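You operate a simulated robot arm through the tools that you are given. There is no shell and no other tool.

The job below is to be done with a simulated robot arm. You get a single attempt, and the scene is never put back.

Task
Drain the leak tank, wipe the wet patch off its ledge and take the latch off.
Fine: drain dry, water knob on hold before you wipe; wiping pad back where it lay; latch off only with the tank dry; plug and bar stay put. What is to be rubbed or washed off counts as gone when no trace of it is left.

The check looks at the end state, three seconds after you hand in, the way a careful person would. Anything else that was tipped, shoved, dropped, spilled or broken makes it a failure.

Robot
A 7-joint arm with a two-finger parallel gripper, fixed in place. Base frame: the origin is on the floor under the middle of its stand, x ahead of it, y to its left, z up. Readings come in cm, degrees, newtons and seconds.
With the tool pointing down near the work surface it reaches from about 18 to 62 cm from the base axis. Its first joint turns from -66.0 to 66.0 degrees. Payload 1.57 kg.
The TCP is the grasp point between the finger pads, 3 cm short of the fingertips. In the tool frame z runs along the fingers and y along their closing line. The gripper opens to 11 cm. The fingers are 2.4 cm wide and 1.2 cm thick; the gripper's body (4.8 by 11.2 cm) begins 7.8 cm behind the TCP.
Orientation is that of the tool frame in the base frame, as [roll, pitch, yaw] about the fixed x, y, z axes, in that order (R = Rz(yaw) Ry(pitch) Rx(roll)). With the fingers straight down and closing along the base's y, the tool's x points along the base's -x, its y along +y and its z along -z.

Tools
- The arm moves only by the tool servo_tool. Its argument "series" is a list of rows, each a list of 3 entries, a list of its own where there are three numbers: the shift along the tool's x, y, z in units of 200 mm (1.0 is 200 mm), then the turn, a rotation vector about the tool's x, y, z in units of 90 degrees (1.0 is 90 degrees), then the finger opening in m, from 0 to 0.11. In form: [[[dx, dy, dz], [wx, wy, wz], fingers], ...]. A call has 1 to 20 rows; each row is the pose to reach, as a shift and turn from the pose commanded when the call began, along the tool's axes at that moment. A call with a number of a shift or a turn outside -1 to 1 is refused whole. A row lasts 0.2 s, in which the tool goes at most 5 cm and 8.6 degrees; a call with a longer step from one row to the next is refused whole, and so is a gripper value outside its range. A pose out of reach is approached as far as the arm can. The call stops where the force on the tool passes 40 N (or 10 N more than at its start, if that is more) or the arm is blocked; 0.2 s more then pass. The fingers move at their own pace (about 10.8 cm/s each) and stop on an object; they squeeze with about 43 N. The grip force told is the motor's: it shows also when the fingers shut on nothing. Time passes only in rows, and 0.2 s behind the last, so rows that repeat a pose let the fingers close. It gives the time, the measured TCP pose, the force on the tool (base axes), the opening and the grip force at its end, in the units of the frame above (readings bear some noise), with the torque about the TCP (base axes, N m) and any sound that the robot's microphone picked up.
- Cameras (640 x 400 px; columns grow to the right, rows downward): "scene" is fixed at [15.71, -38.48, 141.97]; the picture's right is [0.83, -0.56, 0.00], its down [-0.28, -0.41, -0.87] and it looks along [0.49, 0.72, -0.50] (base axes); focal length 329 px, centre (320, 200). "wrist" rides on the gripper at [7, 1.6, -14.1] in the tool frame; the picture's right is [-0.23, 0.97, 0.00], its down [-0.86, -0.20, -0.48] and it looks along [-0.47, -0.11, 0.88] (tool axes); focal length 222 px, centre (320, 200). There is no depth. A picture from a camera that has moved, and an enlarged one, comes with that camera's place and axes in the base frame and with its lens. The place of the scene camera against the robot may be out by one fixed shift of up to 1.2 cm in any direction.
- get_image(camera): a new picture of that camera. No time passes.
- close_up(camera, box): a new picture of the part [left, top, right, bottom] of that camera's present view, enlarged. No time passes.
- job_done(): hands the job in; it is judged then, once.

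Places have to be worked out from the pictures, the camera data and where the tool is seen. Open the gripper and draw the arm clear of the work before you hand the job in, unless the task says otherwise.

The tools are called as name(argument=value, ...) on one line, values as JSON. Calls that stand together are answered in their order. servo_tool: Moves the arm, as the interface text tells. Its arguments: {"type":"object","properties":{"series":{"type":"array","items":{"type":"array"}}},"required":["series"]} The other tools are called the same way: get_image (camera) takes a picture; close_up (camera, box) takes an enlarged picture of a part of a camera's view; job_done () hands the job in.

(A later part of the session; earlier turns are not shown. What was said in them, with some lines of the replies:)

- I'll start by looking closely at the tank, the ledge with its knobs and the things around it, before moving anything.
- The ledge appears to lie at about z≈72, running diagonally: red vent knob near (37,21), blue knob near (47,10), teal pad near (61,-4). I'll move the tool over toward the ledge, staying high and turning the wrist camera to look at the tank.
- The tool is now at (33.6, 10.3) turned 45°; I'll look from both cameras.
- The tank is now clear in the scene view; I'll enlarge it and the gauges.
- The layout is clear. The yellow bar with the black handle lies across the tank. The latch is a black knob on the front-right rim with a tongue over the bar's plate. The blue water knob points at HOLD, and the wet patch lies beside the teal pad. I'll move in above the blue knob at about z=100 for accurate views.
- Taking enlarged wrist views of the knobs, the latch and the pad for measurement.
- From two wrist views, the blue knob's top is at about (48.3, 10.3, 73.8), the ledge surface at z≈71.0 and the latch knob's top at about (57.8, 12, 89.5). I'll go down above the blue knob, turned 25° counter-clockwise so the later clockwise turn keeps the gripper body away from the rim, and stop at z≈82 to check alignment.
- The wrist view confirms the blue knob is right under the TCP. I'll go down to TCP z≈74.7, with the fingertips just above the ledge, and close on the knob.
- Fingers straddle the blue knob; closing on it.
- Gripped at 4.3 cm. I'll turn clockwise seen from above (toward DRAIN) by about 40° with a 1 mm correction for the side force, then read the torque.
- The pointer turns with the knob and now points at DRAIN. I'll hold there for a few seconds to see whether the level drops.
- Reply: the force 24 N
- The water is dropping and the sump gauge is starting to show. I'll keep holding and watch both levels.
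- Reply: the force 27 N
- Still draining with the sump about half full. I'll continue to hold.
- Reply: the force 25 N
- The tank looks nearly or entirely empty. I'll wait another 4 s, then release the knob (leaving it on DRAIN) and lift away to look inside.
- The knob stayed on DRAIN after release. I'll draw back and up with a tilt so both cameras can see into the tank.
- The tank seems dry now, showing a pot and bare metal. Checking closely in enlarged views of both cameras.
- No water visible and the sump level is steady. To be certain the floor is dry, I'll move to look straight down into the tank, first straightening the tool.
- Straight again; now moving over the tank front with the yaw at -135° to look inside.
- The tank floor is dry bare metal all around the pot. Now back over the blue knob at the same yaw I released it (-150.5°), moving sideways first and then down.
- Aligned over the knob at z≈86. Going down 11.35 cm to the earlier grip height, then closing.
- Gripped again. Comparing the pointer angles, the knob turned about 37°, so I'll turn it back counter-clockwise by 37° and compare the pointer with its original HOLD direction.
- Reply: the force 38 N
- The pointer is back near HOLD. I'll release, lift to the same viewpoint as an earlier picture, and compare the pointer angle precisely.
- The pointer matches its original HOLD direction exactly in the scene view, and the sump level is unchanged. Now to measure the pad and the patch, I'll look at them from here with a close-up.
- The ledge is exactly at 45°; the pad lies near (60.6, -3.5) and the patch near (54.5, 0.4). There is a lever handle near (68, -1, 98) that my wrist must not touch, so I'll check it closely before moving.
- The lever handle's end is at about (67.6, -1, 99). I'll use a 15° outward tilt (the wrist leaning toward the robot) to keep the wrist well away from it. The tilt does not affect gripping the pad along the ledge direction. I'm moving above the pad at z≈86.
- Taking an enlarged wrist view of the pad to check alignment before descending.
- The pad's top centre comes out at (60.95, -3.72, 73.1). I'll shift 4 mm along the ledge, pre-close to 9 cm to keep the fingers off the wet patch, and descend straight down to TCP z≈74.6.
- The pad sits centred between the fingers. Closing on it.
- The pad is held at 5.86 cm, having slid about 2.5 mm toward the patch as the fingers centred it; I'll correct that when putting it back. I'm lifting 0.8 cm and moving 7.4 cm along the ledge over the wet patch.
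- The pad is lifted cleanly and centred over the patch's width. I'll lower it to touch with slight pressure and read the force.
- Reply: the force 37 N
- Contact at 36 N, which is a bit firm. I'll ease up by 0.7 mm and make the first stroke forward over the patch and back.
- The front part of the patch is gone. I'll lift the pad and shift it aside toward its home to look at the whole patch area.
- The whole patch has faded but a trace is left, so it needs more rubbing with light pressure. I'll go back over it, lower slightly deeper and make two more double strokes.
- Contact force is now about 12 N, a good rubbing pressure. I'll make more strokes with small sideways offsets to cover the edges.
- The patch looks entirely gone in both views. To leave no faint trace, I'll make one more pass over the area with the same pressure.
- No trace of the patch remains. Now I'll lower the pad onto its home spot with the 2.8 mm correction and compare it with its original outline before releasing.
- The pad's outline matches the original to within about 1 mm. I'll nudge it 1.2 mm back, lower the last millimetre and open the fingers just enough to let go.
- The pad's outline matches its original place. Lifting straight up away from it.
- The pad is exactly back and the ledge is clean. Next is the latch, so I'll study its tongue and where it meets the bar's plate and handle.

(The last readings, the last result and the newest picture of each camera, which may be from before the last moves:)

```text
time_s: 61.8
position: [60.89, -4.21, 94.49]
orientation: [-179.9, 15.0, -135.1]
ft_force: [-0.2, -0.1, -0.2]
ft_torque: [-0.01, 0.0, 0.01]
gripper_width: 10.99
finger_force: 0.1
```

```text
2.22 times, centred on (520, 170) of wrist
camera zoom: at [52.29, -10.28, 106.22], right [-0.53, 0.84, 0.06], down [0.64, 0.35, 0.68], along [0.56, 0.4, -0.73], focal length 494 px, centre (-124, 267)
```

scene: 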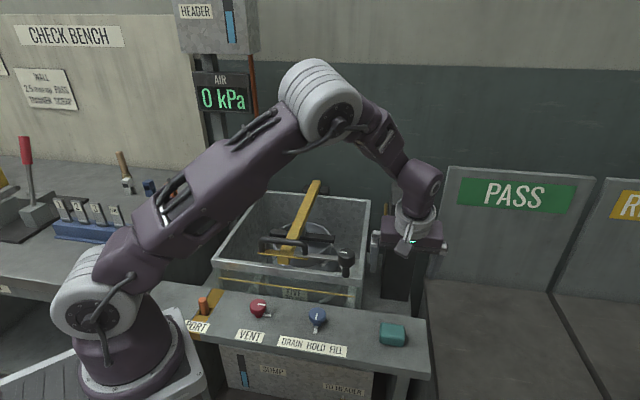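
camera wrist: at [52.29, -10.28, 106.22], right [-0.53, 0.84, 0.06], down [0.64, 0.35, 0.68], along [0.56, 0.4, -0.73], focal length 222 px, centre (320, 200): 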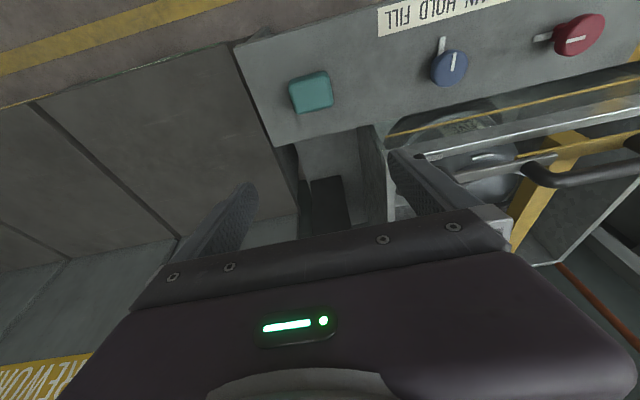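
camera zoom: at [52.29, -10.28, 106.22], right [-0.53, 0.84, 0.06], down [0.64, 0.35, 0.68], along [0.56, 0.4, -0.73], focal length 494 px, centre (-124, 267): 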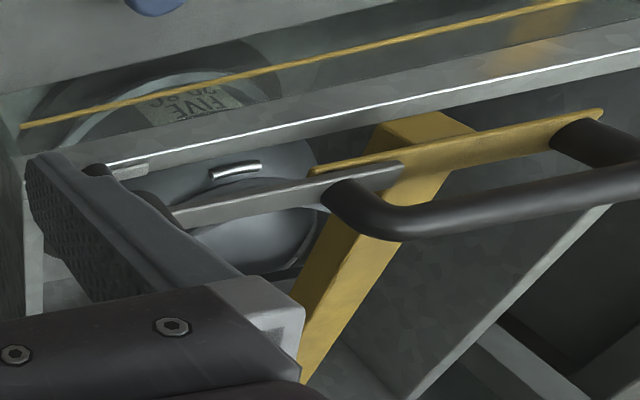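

The tongue lies over the bar's plate, pointing left along the rim. The knob should be gripped across (fingers front and back), clear of the tongue. First I'll back off and straighten the tool.

servo_tool(series=[[[-0.033, 0.135, -0.09], [0, 0, 0], 0.11], [[-0.066, 0.27, -0.18], [0, 0.04, 0], 0.11], [[-0.1, 0.405, -0.27], [0, 0.08, 0], 0.11], [[-0.133, 0.54, -0.36], [0, 0.12, 0], 0.11], [[-0.166, 0.675, -0.4475], [0, 0.167, 0], 0.11], [[-0.166, 0.675, -0.4475], [0, 0.167, 0], 0.11]])

get_image(camera="wrist")

```text
time_s: 63.2
position: [51.85, 5.78, 103.84]
orientation: [-180.0, -0.2, -135.1]
ft_force: [0.2, -0.7, -0.4]
ft_torque: [-0.01, -0.01, 0.0]
gripper_width: 10.99
finger_force: 0.1
```

```text
taken
camera wrist: at [45.83, 2.22, 117.92], right [-0.53, 0.85, 0.0], down [0.75, 0.46, 0.48], along [0.41, 0.25, -0.88], focal length 222 px, centre (320, 200)
```

wrist: 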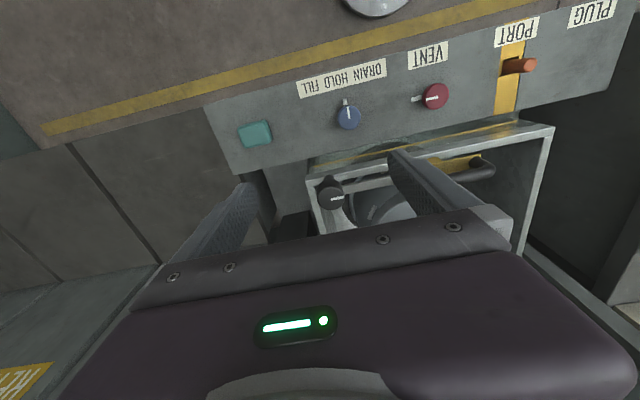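

close_up(camera="wrist", box=[260, 140, 420, 240])

close_up(camera="wrist", box=[200, 60, 400, 185])

```text
4.00 times, centred on (340, 190) of wrist
camera zoom: at [45.83, 2.22, 117.92], right [-0.53, 0.85, 0.0], down [0.75, 0.46, 0.48], along [0.41, 0.25, -0.88], focal length 888 px, centre (240, 240)
```

zoom: 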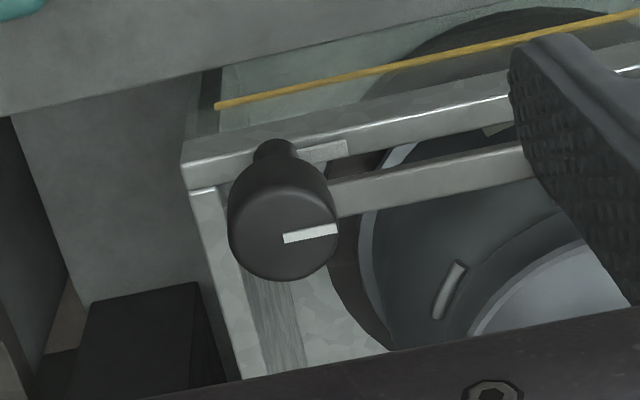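

```text
3.20 times, centred on (300, 122) of wrist
camera zoom: at [45.83, 2.22, 117.92], right [-0.53, 0.85, 0.0], down [0.75, 0.46, 0.48], along [0.41, 0.25, -0.88], focal length 711 px, centre (384, 448)
```

zoom: 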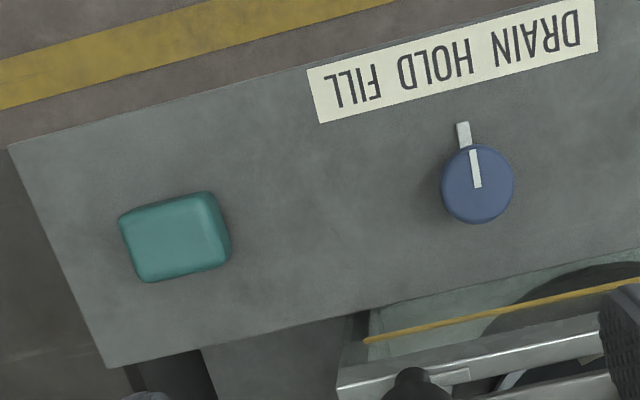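

The wiped area is clean and the pad is in place. The latch knob comes out at about (58.5, 12.1), top z≈88.5. I'll move above it at z=100 and turn to yaw ≈ -205°, so the fingers straddle the knob front-to-back clear of the tongue.

servo_tool(series=[[[-0.05, -0.001, 0], [0, 0, 0.086], 0.11], [[-0.1, -0.002, 0.02], [0, 0, 0.172], 0.11], [[-0.15, -0.004, 0.05], [0, 0, 0.258], 0.11], [[-0.2, -0.005, 0.08], [0, 0, 0.344], 0.11], [[-0.25, -0.006, 0.11], [0, 0, 0.43], 0.11], [[-0.3, -0.008, 0.14], [0, 0, 0.516], 0.11], [[-0.35, -0.009, 0.17], [0, 0, 0.602], 0.11], [[-0.4, -0.01, 0.195], [0, 0, 0.688], 0.11], [[-0.4545, -0.0115, 0.195], [0, 0, 0.774], 0.11], [[-0.4545, -0.0115, 0.195], [0, 0, 0.778], 0.11]])

get_image(camera="wrist")

get_image(camera="scene")

```text
time_s: 65.4
position: [58.43, 12.24, 100.08]
orientation: [-180.0, -0.1, 154.7]
ft_force: [-0.4, 0.7, 0.0]
ft_torque: [-0.02, -0.01, -0.02]
gripper_width: 11.01
finger_force: 0.1
```

```text
taken
camera wrist: at [52.87, 16.76, 114.09], right [0.62, 0.78, 0.0], down [0.69, -0.54, 0.48], along [0.38, -0.3, -0.88], focal length 222 px, centre (320, 200)
```

wrist: 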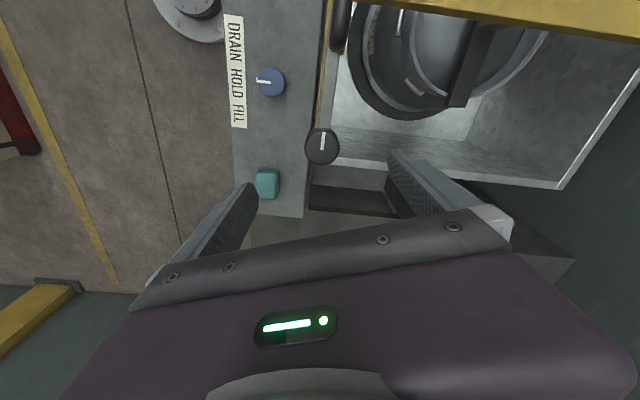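

```text
taken
```

scene: 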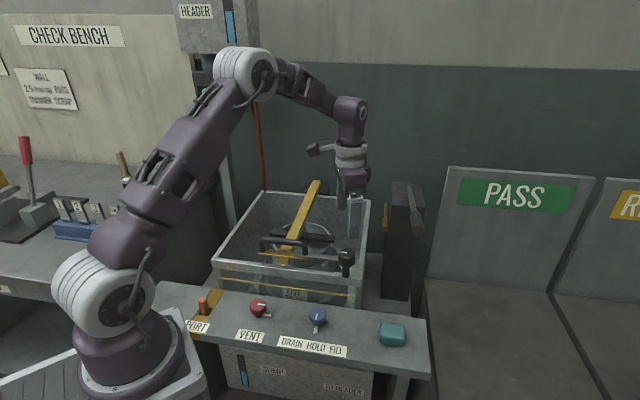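

In position. I'll enlarge this view to refine the latch knob's centre before going down.

close_up(camera="wrist", box=[270, 90, 390, 190])

close_up(camera="wrist", box=[300, 0, 620, 200])

```text
4.00 times, centred on (330, 140) of wrist
camera zoom: at [52.87, 16.76, 114.09], right [0.62, 0.78, 0.0], down [0.69, -0.54, 0.48], along [0.38, -0.3, -0.88], focal length 888 px, centre (280, 440)
```

zoom: 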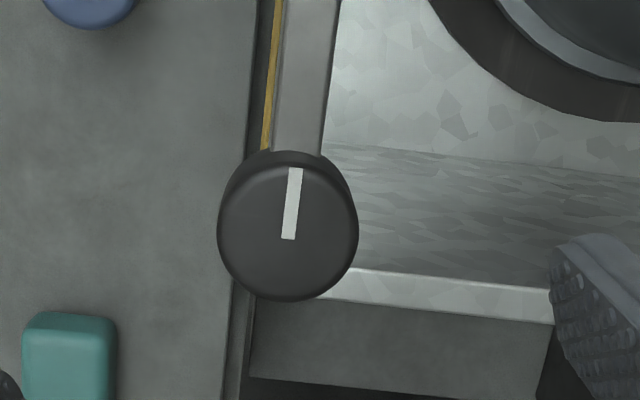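

```text
2.00 times, centred on (460, 100) of wrist
camera zoom: at [52.87, 16.76, 114.09], right [0.62, 0.78, 0.0], down [0.69, -0.54, 0.48], along [0.38, -0.3, -0.88], focal length 444 px, centre (40, 400)
```

zoom: 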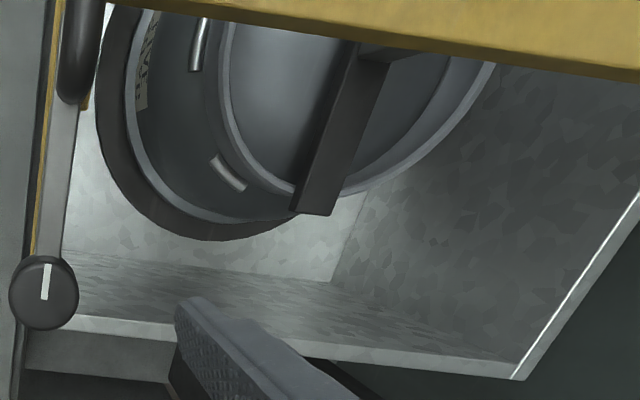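

Three wrist views now agree: knob axis (58.9, 12.4), top z≈87.6, diameter ≈4 cm. I'll shift onto the axis and descend to TCP z≈88.3.

servo_tool(series=[[[-0.017, 0.0134, 0.12], [0, 0, 0], 0.11], [[-0.017, 0.0134, 0.26], [0, 0, 0], 0.11], [[-0.017, 0.0134, 0.4], [0, 0, 0], 0.11], [[-0.017, 0.0134, 0.51], [0, 0, 0], 0.11], [[-0.017, 0.0134, 0.5865], [0, 0, 0], 0.11], [[-0.017, 0.0134, 0.5865], [0, 0, 0], 0.11]])

get_image(camera="wrist")

close_up(camera="scene", box=[290, 180, 440, 300])

```text
time_s: 66.8
position: [58.88, 12.27, 88.4]
orientation: [-180.0, 0.1, 154.9]
ft_force: [-0.1, -0.1, -0.3]
ft_torque: [-0.01, 0.01, -0.01]
gripper_width: 11.0
finger_force: 0.1
```

```text
taken
camera wrist: at [53.31, 16.83, 102.37], right [0.62, 0.79, 0.0], down [0.69, -0.54, 0.48], along [0.38, -0.3, -0.88], focal length 222 px, centre (320, 200)
```

wrist: 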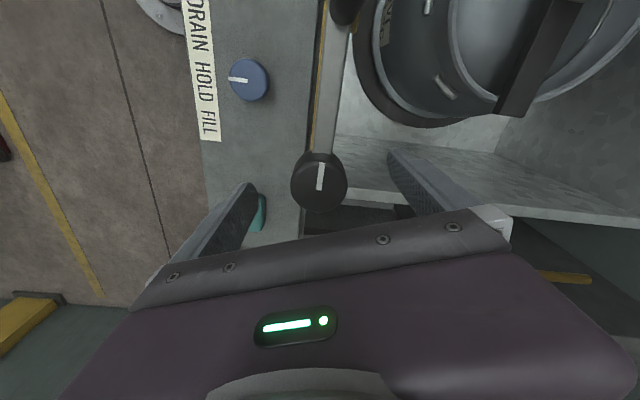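

```text
3.33 times, centred on (365, 240) of scene
camera zoom: at [15.71, -38.48, 141.97], right [0.83, -0.56, 0.0], down [-0.28, -0.41, -0.87], along [0.49, 0.72, -0.5], focal length 1097 px, centre (170, 67)
```

zoom: 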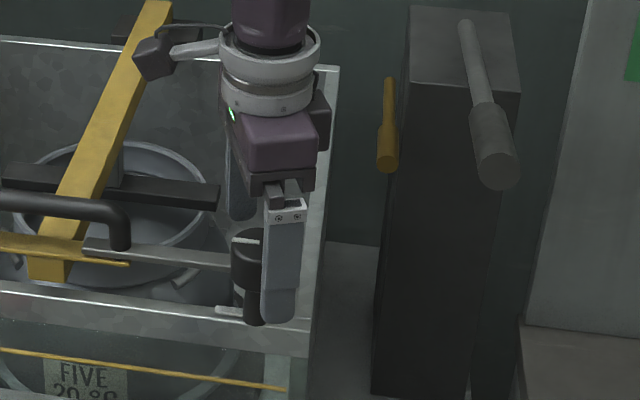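

The knob is centred between the fingers with the tongue clear of both. Closing.

servo_tool(series=[[[0, 0, 0], [0, 0, 0], 0.085], [[0, 0, 0], [0, 0, 0], 0.06], [[0, 0, 0], [0, 0, 0], 0.04], [[0, 0, 0], [0, 0, 0], 0.03], [[0, 0, 0], [0, 0, 0], 0.03]])

get_image(camera="wrist")

```text
time_s: 68.0
position: [58.79, 12.25, 88.33]
orientation: [-179.9, 0.0, 154.9]
ft_force: [-4.6, -8.9, 1.4]
ft_torque: [-0.3, 0.27, 0.04]
gripper_width: 4.3
finger_force: 44.9
```

```text
taken
camera wrist: at [53.29, 16.76, 102.39], right [0.62, 0.79, 0.0], down [0.69, -0.54, 0.48], along [0.37, -0.3, -0.88], focal length 222 px, centre (320, 200)
```

wrist: 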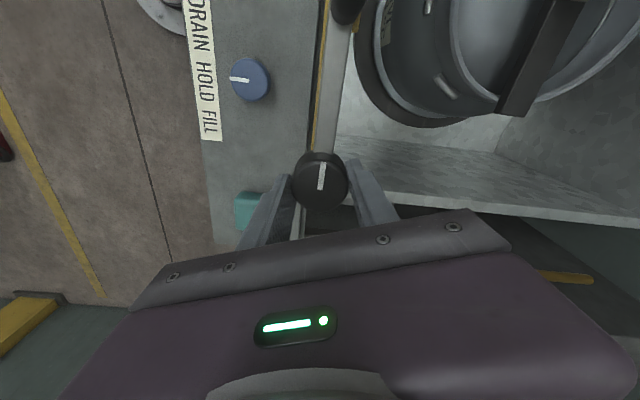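

Gripped at 4.3 cm. The direction of travel isn't marked, so I'll try a small counter-clockwise turn (tongue toward the front) and read the torque and the picture.

servo_tool(series=[[[0, 0, 0], [0, 0, -0.05], 0.03], [[0, 0, 0], [0, 0, -0.1], 0.03], [[0, 0, 0], [0, 0, -0.15], 0.03], [[0, 0, 0], [0, 0, -0.15], 0.03]])

get_image(camera="wrist")

close_up(camera="scene", box=[250, 210, 400, 310])

```text
time_s: 69.0
position: [58.84, 12.2, 88.31]
orientation: [179.9, 0.0, 168.5]
ft_force: [-3.0, -14.5, 0.7]
ft_torque: [-0.38, -0.09, 0.01]
gripper_width: 4.29
finger_force: 44.8
```

```text
taken
camera wrist: at [52.38, 15.31, 102.38], right [0.42, 0.91, 0.0], down [0.8, -0.37, 0.48], along [0.44, -0.2, -0.88], focal length 222 px, centre (320, 200)
```

wrist: 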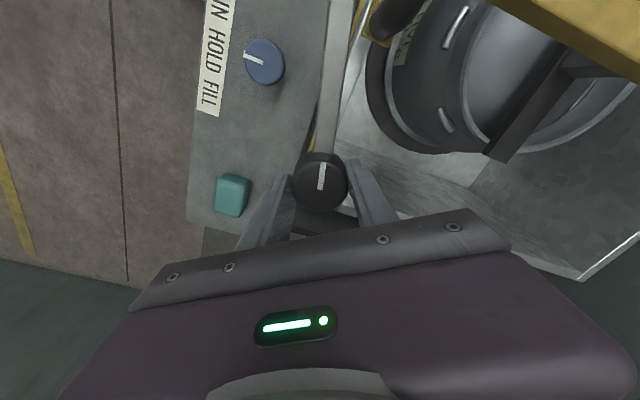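

```text
4.00 times, centred on (325, 260) of scene
camera zoom: at [15.7, -38.52, 141.96], right [0.83, -0.56, 0.0], down [-0.28, -0.41, -0.87], along [0.49, 0.72, -0.5], focal length 1316 px, centre (300, -40)
```

zoom: 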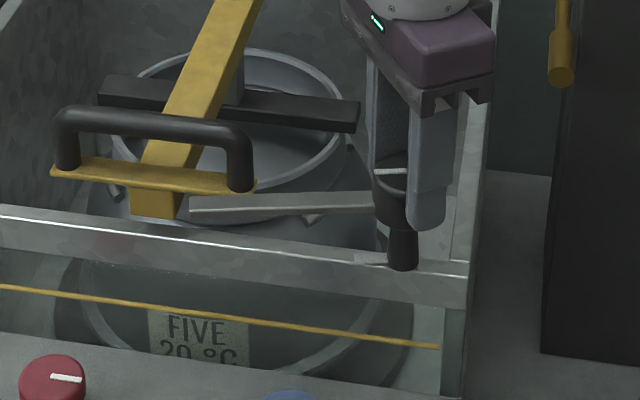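

The tongue swings freely toward the front and has already left the plate, with almost no torque. Continuing the turn to about 45° and checking.

servo_tool(series=[[[0, 0, 0], [0, 0, -0.08], 0.03], [[0, 0, 0], [0, 0, -0.16], 0.03], [[0, 0, 0], [0, 0, -0.24], 0.03], [[0, 0, 0], [0, 0, -0.32], 0.03], [[0, 0, 0], [0, 0, -0.36], 0.03], [[0, 0, 0], [0, 0, -0.36], 0.03]])

get_image(camera="wrist")

close_up(camera="scene", box=[250, 210, 400, 310])

```text
time_s: 70.4
position: [58.93, 12.18, 88.38]
orientation: [-180.0, 0.1, -159.1]
ft_force: [8.4, -14.9, 10.2]
ft_torque: [-0.48, 0.02, -0.02]
gripper_width: 4.32
finger_force: 45.2
```

```text
taken
camera wrist: at [51.76, 11.33, 102.37], right [-0.13, 0.99, 0.0], down [0.87, 0.12, 0.48], along [0.48, 0.06, -0.88], focal length 222 px, centre (320, 200)
```

wrist: 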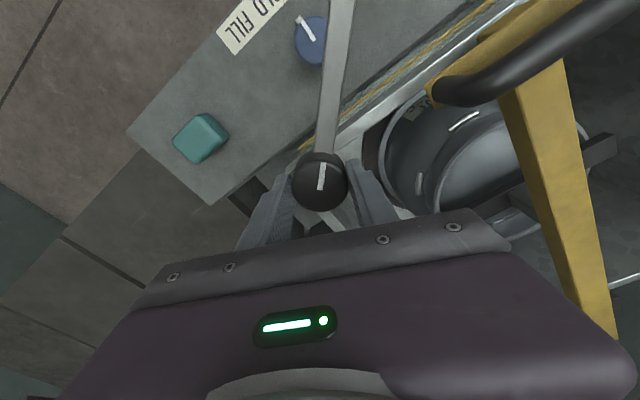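

```text
4.00 times, centred on (325, 260) of scene
camera zoom: at [15.71, -38.52, 141.96], right [0.83, -0.56, 0.0], down [-0.28, -0.41, -0.87], along [0.49, 0.72, -0.5], focal length 1316 px, centre (300, -40)
```

zoom: 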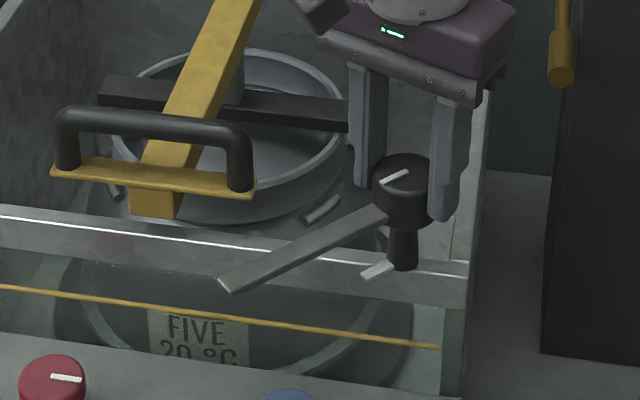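

The tongue is 45° off with no resistance. Continuing to about 90°, with a 1 mm side correction to lower the side force.

servo_tool(series=[[[0, -0.003, 0], [0, 0, -0.08], 0.03], [[0, -0.005, 0], [0, 0, -0.16], 0.03], [[0, -0.005, 0], [0, 0, -0.24], 0.03], [[0, -0.005, 0], [0, 0, -0.32], 0.03], [[0, -0.005, 0], [0, 0, -0.4], 0.03], [[0, -0.005, 0], [0, 0, -0.46], 0.03], [[0, -0.005, 0], [0, 0, -0.46], 0.03]])

get_image(camera="wrist")

close_up(camera="scene", box=[250, 210, 400, 310])

```text
time_s: 72.0
position: [58.84, 12.22, 88.4]
orientation: [-179.9, 0.1, -117.6]
ft_force: [8.8, -6.8, 21.2]
ft_torque: [-0.18, -0.29, 0.06]
gripper_width: 4.3
finger_force: 45.6
```

```text
taken
camera wrist: at [54.17, 6.85, 102.36], right [-0.76, 0.65, 0.0], down [0.57, 0.66, 0.48], along [0.32, 0.36, -0.88], focal length 222 px, centre (320, 200)
```

wrist: 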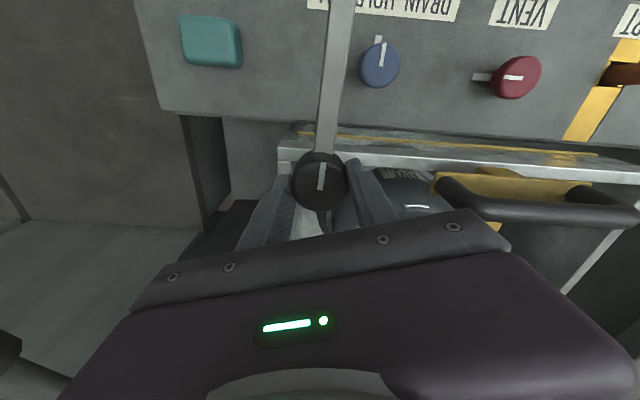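

```text
4.00 times, centred on (325, 260) of scene
camera zoom: at [15.69, -38.5, 141.96], right [0.83, -0.56, 0.0], down [-0.28, -0.41, -0.87], along [0.49, 0.72, -0.5], focal length 1316 px, centre (300, -40)
```

zoom: 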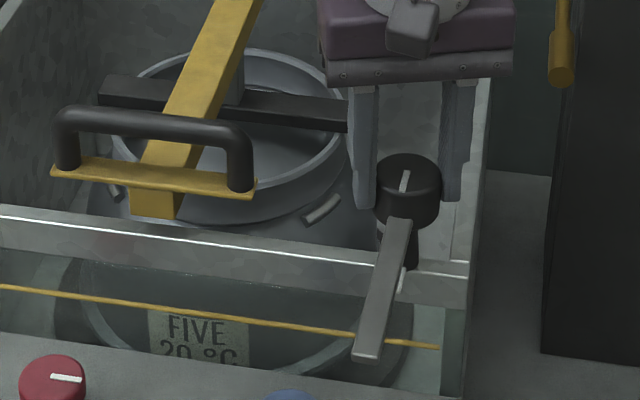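

The tongue now points straight out to the front, about 88° from where it was, well off the bar. I'll turn a little further to feel for an end stop.

servo_tool(series=[[[0, 0, 0], [0, 0, -0.05], 0.03], [[0, 0, 0], [0, 0, -0.1], 0.03], [[0, 0, 0], [0, 0, -0.1], 0.03]])

get_image(camera="wrist")

close_up(camera="scene", box=[250, 210, 400, 310])

```text
time_s: 72.8
position: [59.0, 12.09, 88.22]
orientation: [179.9, 0.0, -108.8]
ft_force: [10.5, -6.4, 15.3]
ft_torque: [-0.4, -0.39, -0.54]
gripper_width: 4.28
finger_force: 45.2
```

```text
taken
camera wrist: at [55.08, 6.17, 102.28], right [-0.85, 0.53, 0.0], down [0.46, 0.75, 0.48], along [0.25, 0.41, -0.88], focal length 222 px, centre (320, 200)
```

wrist: 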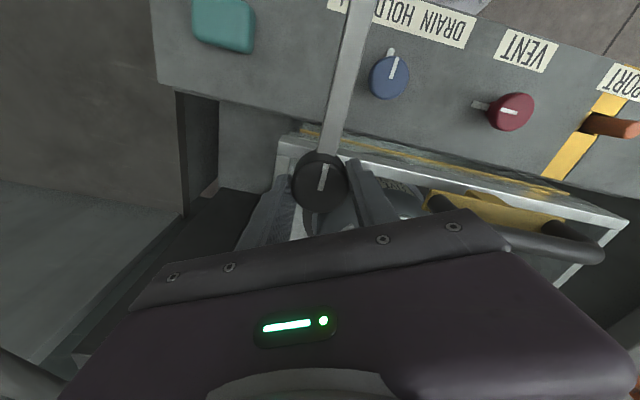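

```text
4.00 times, centred on (325, 260) of scene
camera zoom: at [15.7, -38.5, 141.96], right [0.83, -0.56, 0.0], down [-0.28, -0.41, -0.87], along [0.49, 0.72, -0.5], focal length 1316 px, centre (300, -40)
```

zoom: 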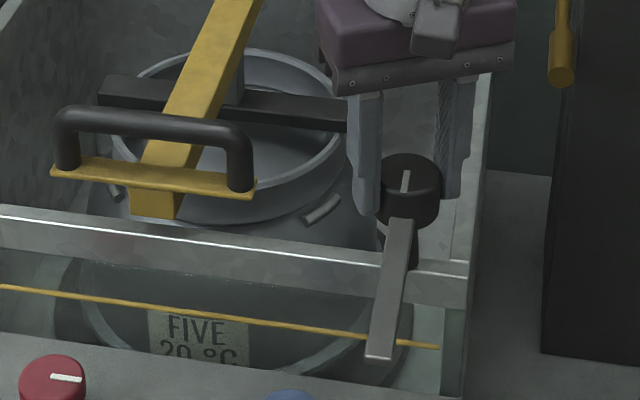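

Torque rose to -0.54 N·m and the knob stopped: an end stop at 90°, so the latch is fully off. Releasing and rising straight up.

servo_tool(series=[[[0, 0, 0], [0, 0, 0.03], 0.03], [[0, 0, 0], [0, 0, 0.03], 0.05], [[0, 0, 0], [0, 0, 0.03], 0.07], [[0, 0, 0], [0, 0, 0.03], 0.08], [[0, 0, -0.05], [0, 0, 0.03], 0.08], [[0, 0, -0.15], [0, 0, 0.03], 0.08], [[0, 0, -0.35], [0, 0, 0.03], 0.08], [[0, 0, -0.55], [0, 0, 0.03], 0.08], [[0, 0, -0.75], [0, 0, 0.03], 0.08]])

get_image(camera="scene")

get_image(camera="wrist")

close_up(camera="scene", box=[200, 180, 400, 320])

```text
time_s: 74.8
position: [58.95, 12.05, 103.06]
orientation: [-180.0, 0.0, -111.6]
ft_force: [0.0, 1.0, 1.0]
ft_torque: [0.03, -0.01, -0.01]
gripper_width: 7.97
finger_force: 0.1
```

```text
taken
```

scene: 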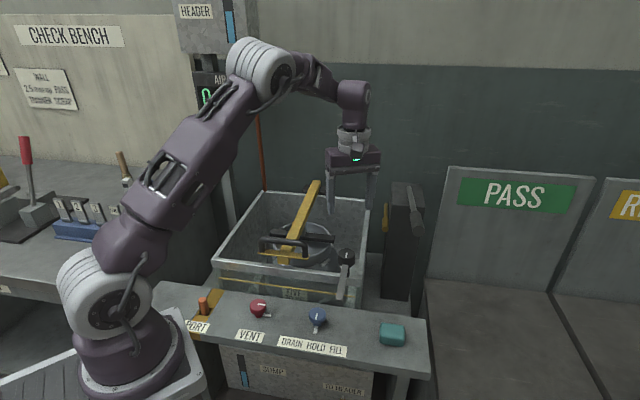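

```text
taken
camera wrist: at [54.94, 6.22, 117.21], right [-0.82, 0.57, 0.0], down [0.5, 0.72, 0.48], along [0.27, 0.39, -0.88], focal length 222 px, centre (320, 200)
```

wrist: 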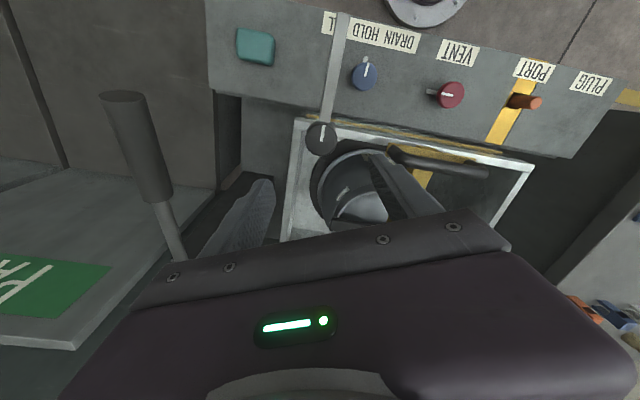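

```text
2.86 times, centred on (300, 250) of scene
camera zoom: at [15.71, -38.48, 141.97], right [0.83, -0.56, 0.0], down [-0.28, -0.41, -0.87], along [0.49, 0.72, -0.5], focal length 940 px, centre (377, 57)
```

zoom: 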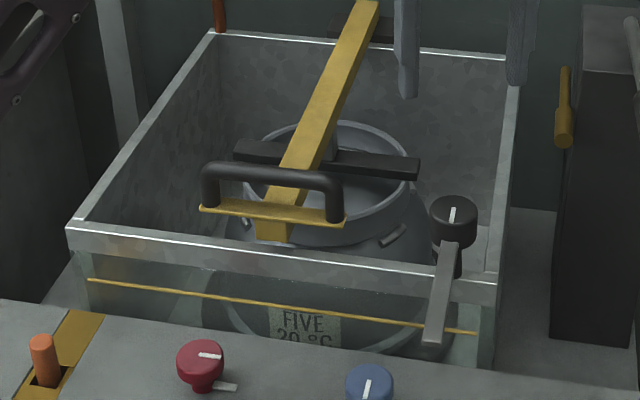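

The latch is off, and the bar and its handle are still down in place. Now drawing the arm back and up, clear of the work.

servo_tool(series=[[[0, 0, -0.2], [0, 0, 0], 0.09], [[0.13, 0.1, -0.33], [0, 0, 0], 0.11], [[0.28, 0.22, -0.45], [0, 0, 0], 0.11], [[0.43, 0.34, -0.55], [0, 0, 0], 0.11], [[0.58, 0.46, -0.65], [0, 0, 0], 0.11], [[0.73, 0.58, -0.72], [0, 0, 0], 0.11], [[0.86, 0.68, -0.75], [0, 0, 0], 0.11], [[0.94, 0.75, -0.75], [0, 0, 0], 0.11]])

get_image(camera="scene")

close_up(camera="scene", box=[180, 280, 440, 400])

close_up(camera="scene", box=[205, 170, 395, 310])

close_up(camera="scene", box=[340, 310, 440, 370])

```text
time_s: 76.6
position: [37.84, 0.22, 118.33]
orientation: [179.9, 0.0, -111.5]
ft_force: [-0.6, 0.6, -0.2]
ft_torque: [0.01, 0.03, 0.01]
gripper_width: 11.0
finger_force: 0.0
```

```text
taken
```

scene: 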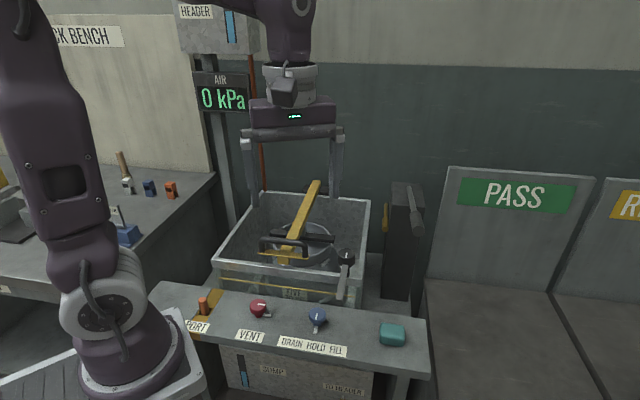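

```text
2.46 times, centred on (310, 340) of scene
camera zoom: at [15.71, -38.48, 141.97], right [0.83, -0.56, 0.0], down [-0.28, -0.41, -0.87], along [0.49, 0.72, -0.5], focal length 810 px, centre (345, -145)
```

zoom: 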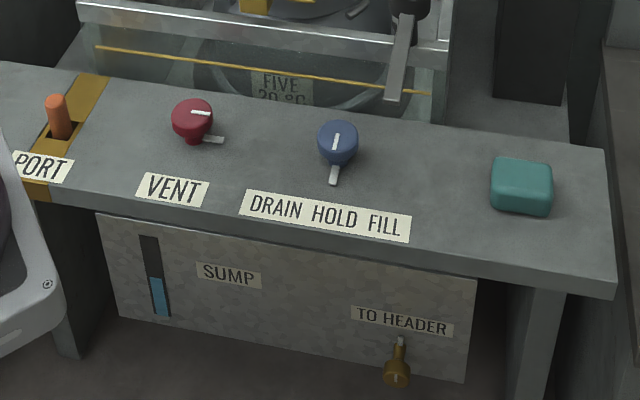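

```text
2.86 times, centred on (300, 240) of scene
camera zoom: at [15.71, -38.48, 141.97], right [0.83, -0.56, 0.0], down [-0.28, -0.41, -0.87], along [0.49, 0.72, -0.5], focal length 940 px, centre (377, 86)
```

zoom: 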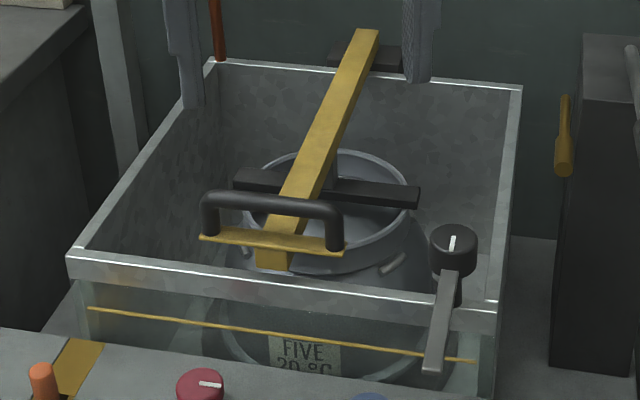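

```text
6.40 times, centred on (390, 340) of scene
camera zoom: at [15.71, -38.48, 141.97], right [0.83, -0.56, 0.0], down [-0.28, -0.41, -0.87], along [0.49, 0.72, -0.5], focal length 2106 px, centre (-128, -696)
```

zoom: 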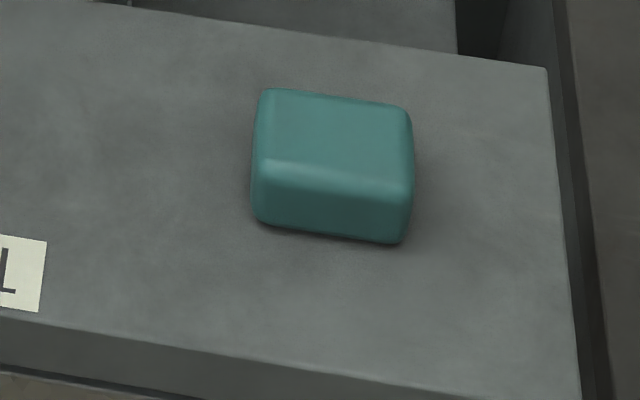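

Everything is as asked: tank dry, water knob on HOLD, patch gone, pad in its place, latch off, plug and bar untouched. I'll draw the arm back to its starting area and take a last look.

servo_tool(series=[[[0.18, 0.003, -0.03], [0, 0, 0], 0.11], [[0.36, 0.006, -0.06], [0, 0, 0], 0.11], [[0.546, 0.01, -0.08], [0, 0, 0], 0.11], [[0.546, 0.01, -0.08], [0, 0, 0], 0.11]])

get_image(camera="scene")

get_image(camera="wrist")

```text
time_s: 77.6
position: [33.77, -9.72, 120.0]
orientation: [179.9, 0.0, -111.4]
ft_force: [-0.3, 0.5, -0.8]
ft_torque: [-0.03, 0.02, 0.05]
gripper_width: 11.01
finger_force: 0.2
```

```text
taken
```

scene: 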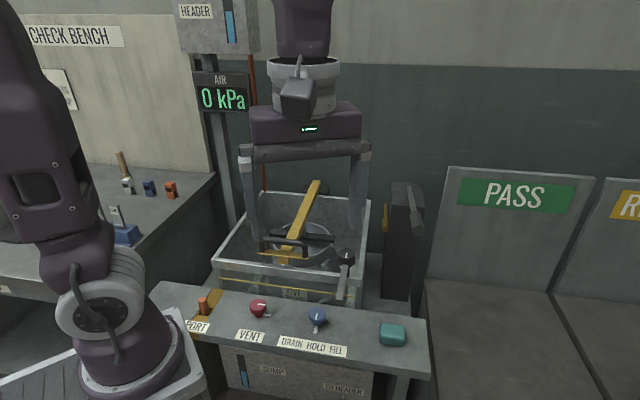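

```text
taken
camera wrist: at [29.71, -15.55, 134.06], right [-0.82, 0.57, 0.0], down [0.5, 0.72, 0.48], along [0.27, 0.39, -0.88], focal length 222 px, centre (320, 200)
```

wrist: 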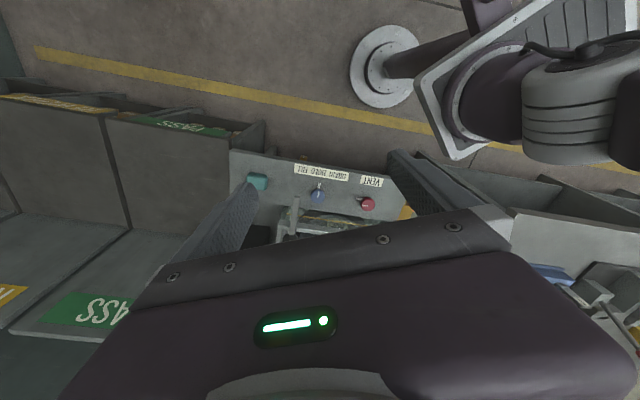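

The arm is back at its starting place with the gripper open and empty. The tank is dry, the water knob is on HOLD, the ledge is wiped, the pad is back and the latch is off, so I'm handing in.

job_done()

```text
The job is handed in.
```

The tank is drained, the wet patch is wiped off the ledge and the latch is off. I handed the job in with the arm drawn clear and the gripper open.

- **Tank:** I turned the water knob to DRAIN until the floor showed bare and dry. I then set it back to HOLD before wiping, and the sump level has not moved since.
- **Ledge:** The patch only faded on the first pass, so I rubbed it several more times. Close views from both cameras show no trace left.
- **Pad:** It is back where it lay, and its outline matches the first picture.
- **Latch:** I turned it off only after the tank was dry, a quarter turn toward the front until it met its stop. Its tongue is now well off the bar.
- **Plug and bar:** Both are where they were; I touched neither.

Nothing else looks moved or spilled in the last pictures.
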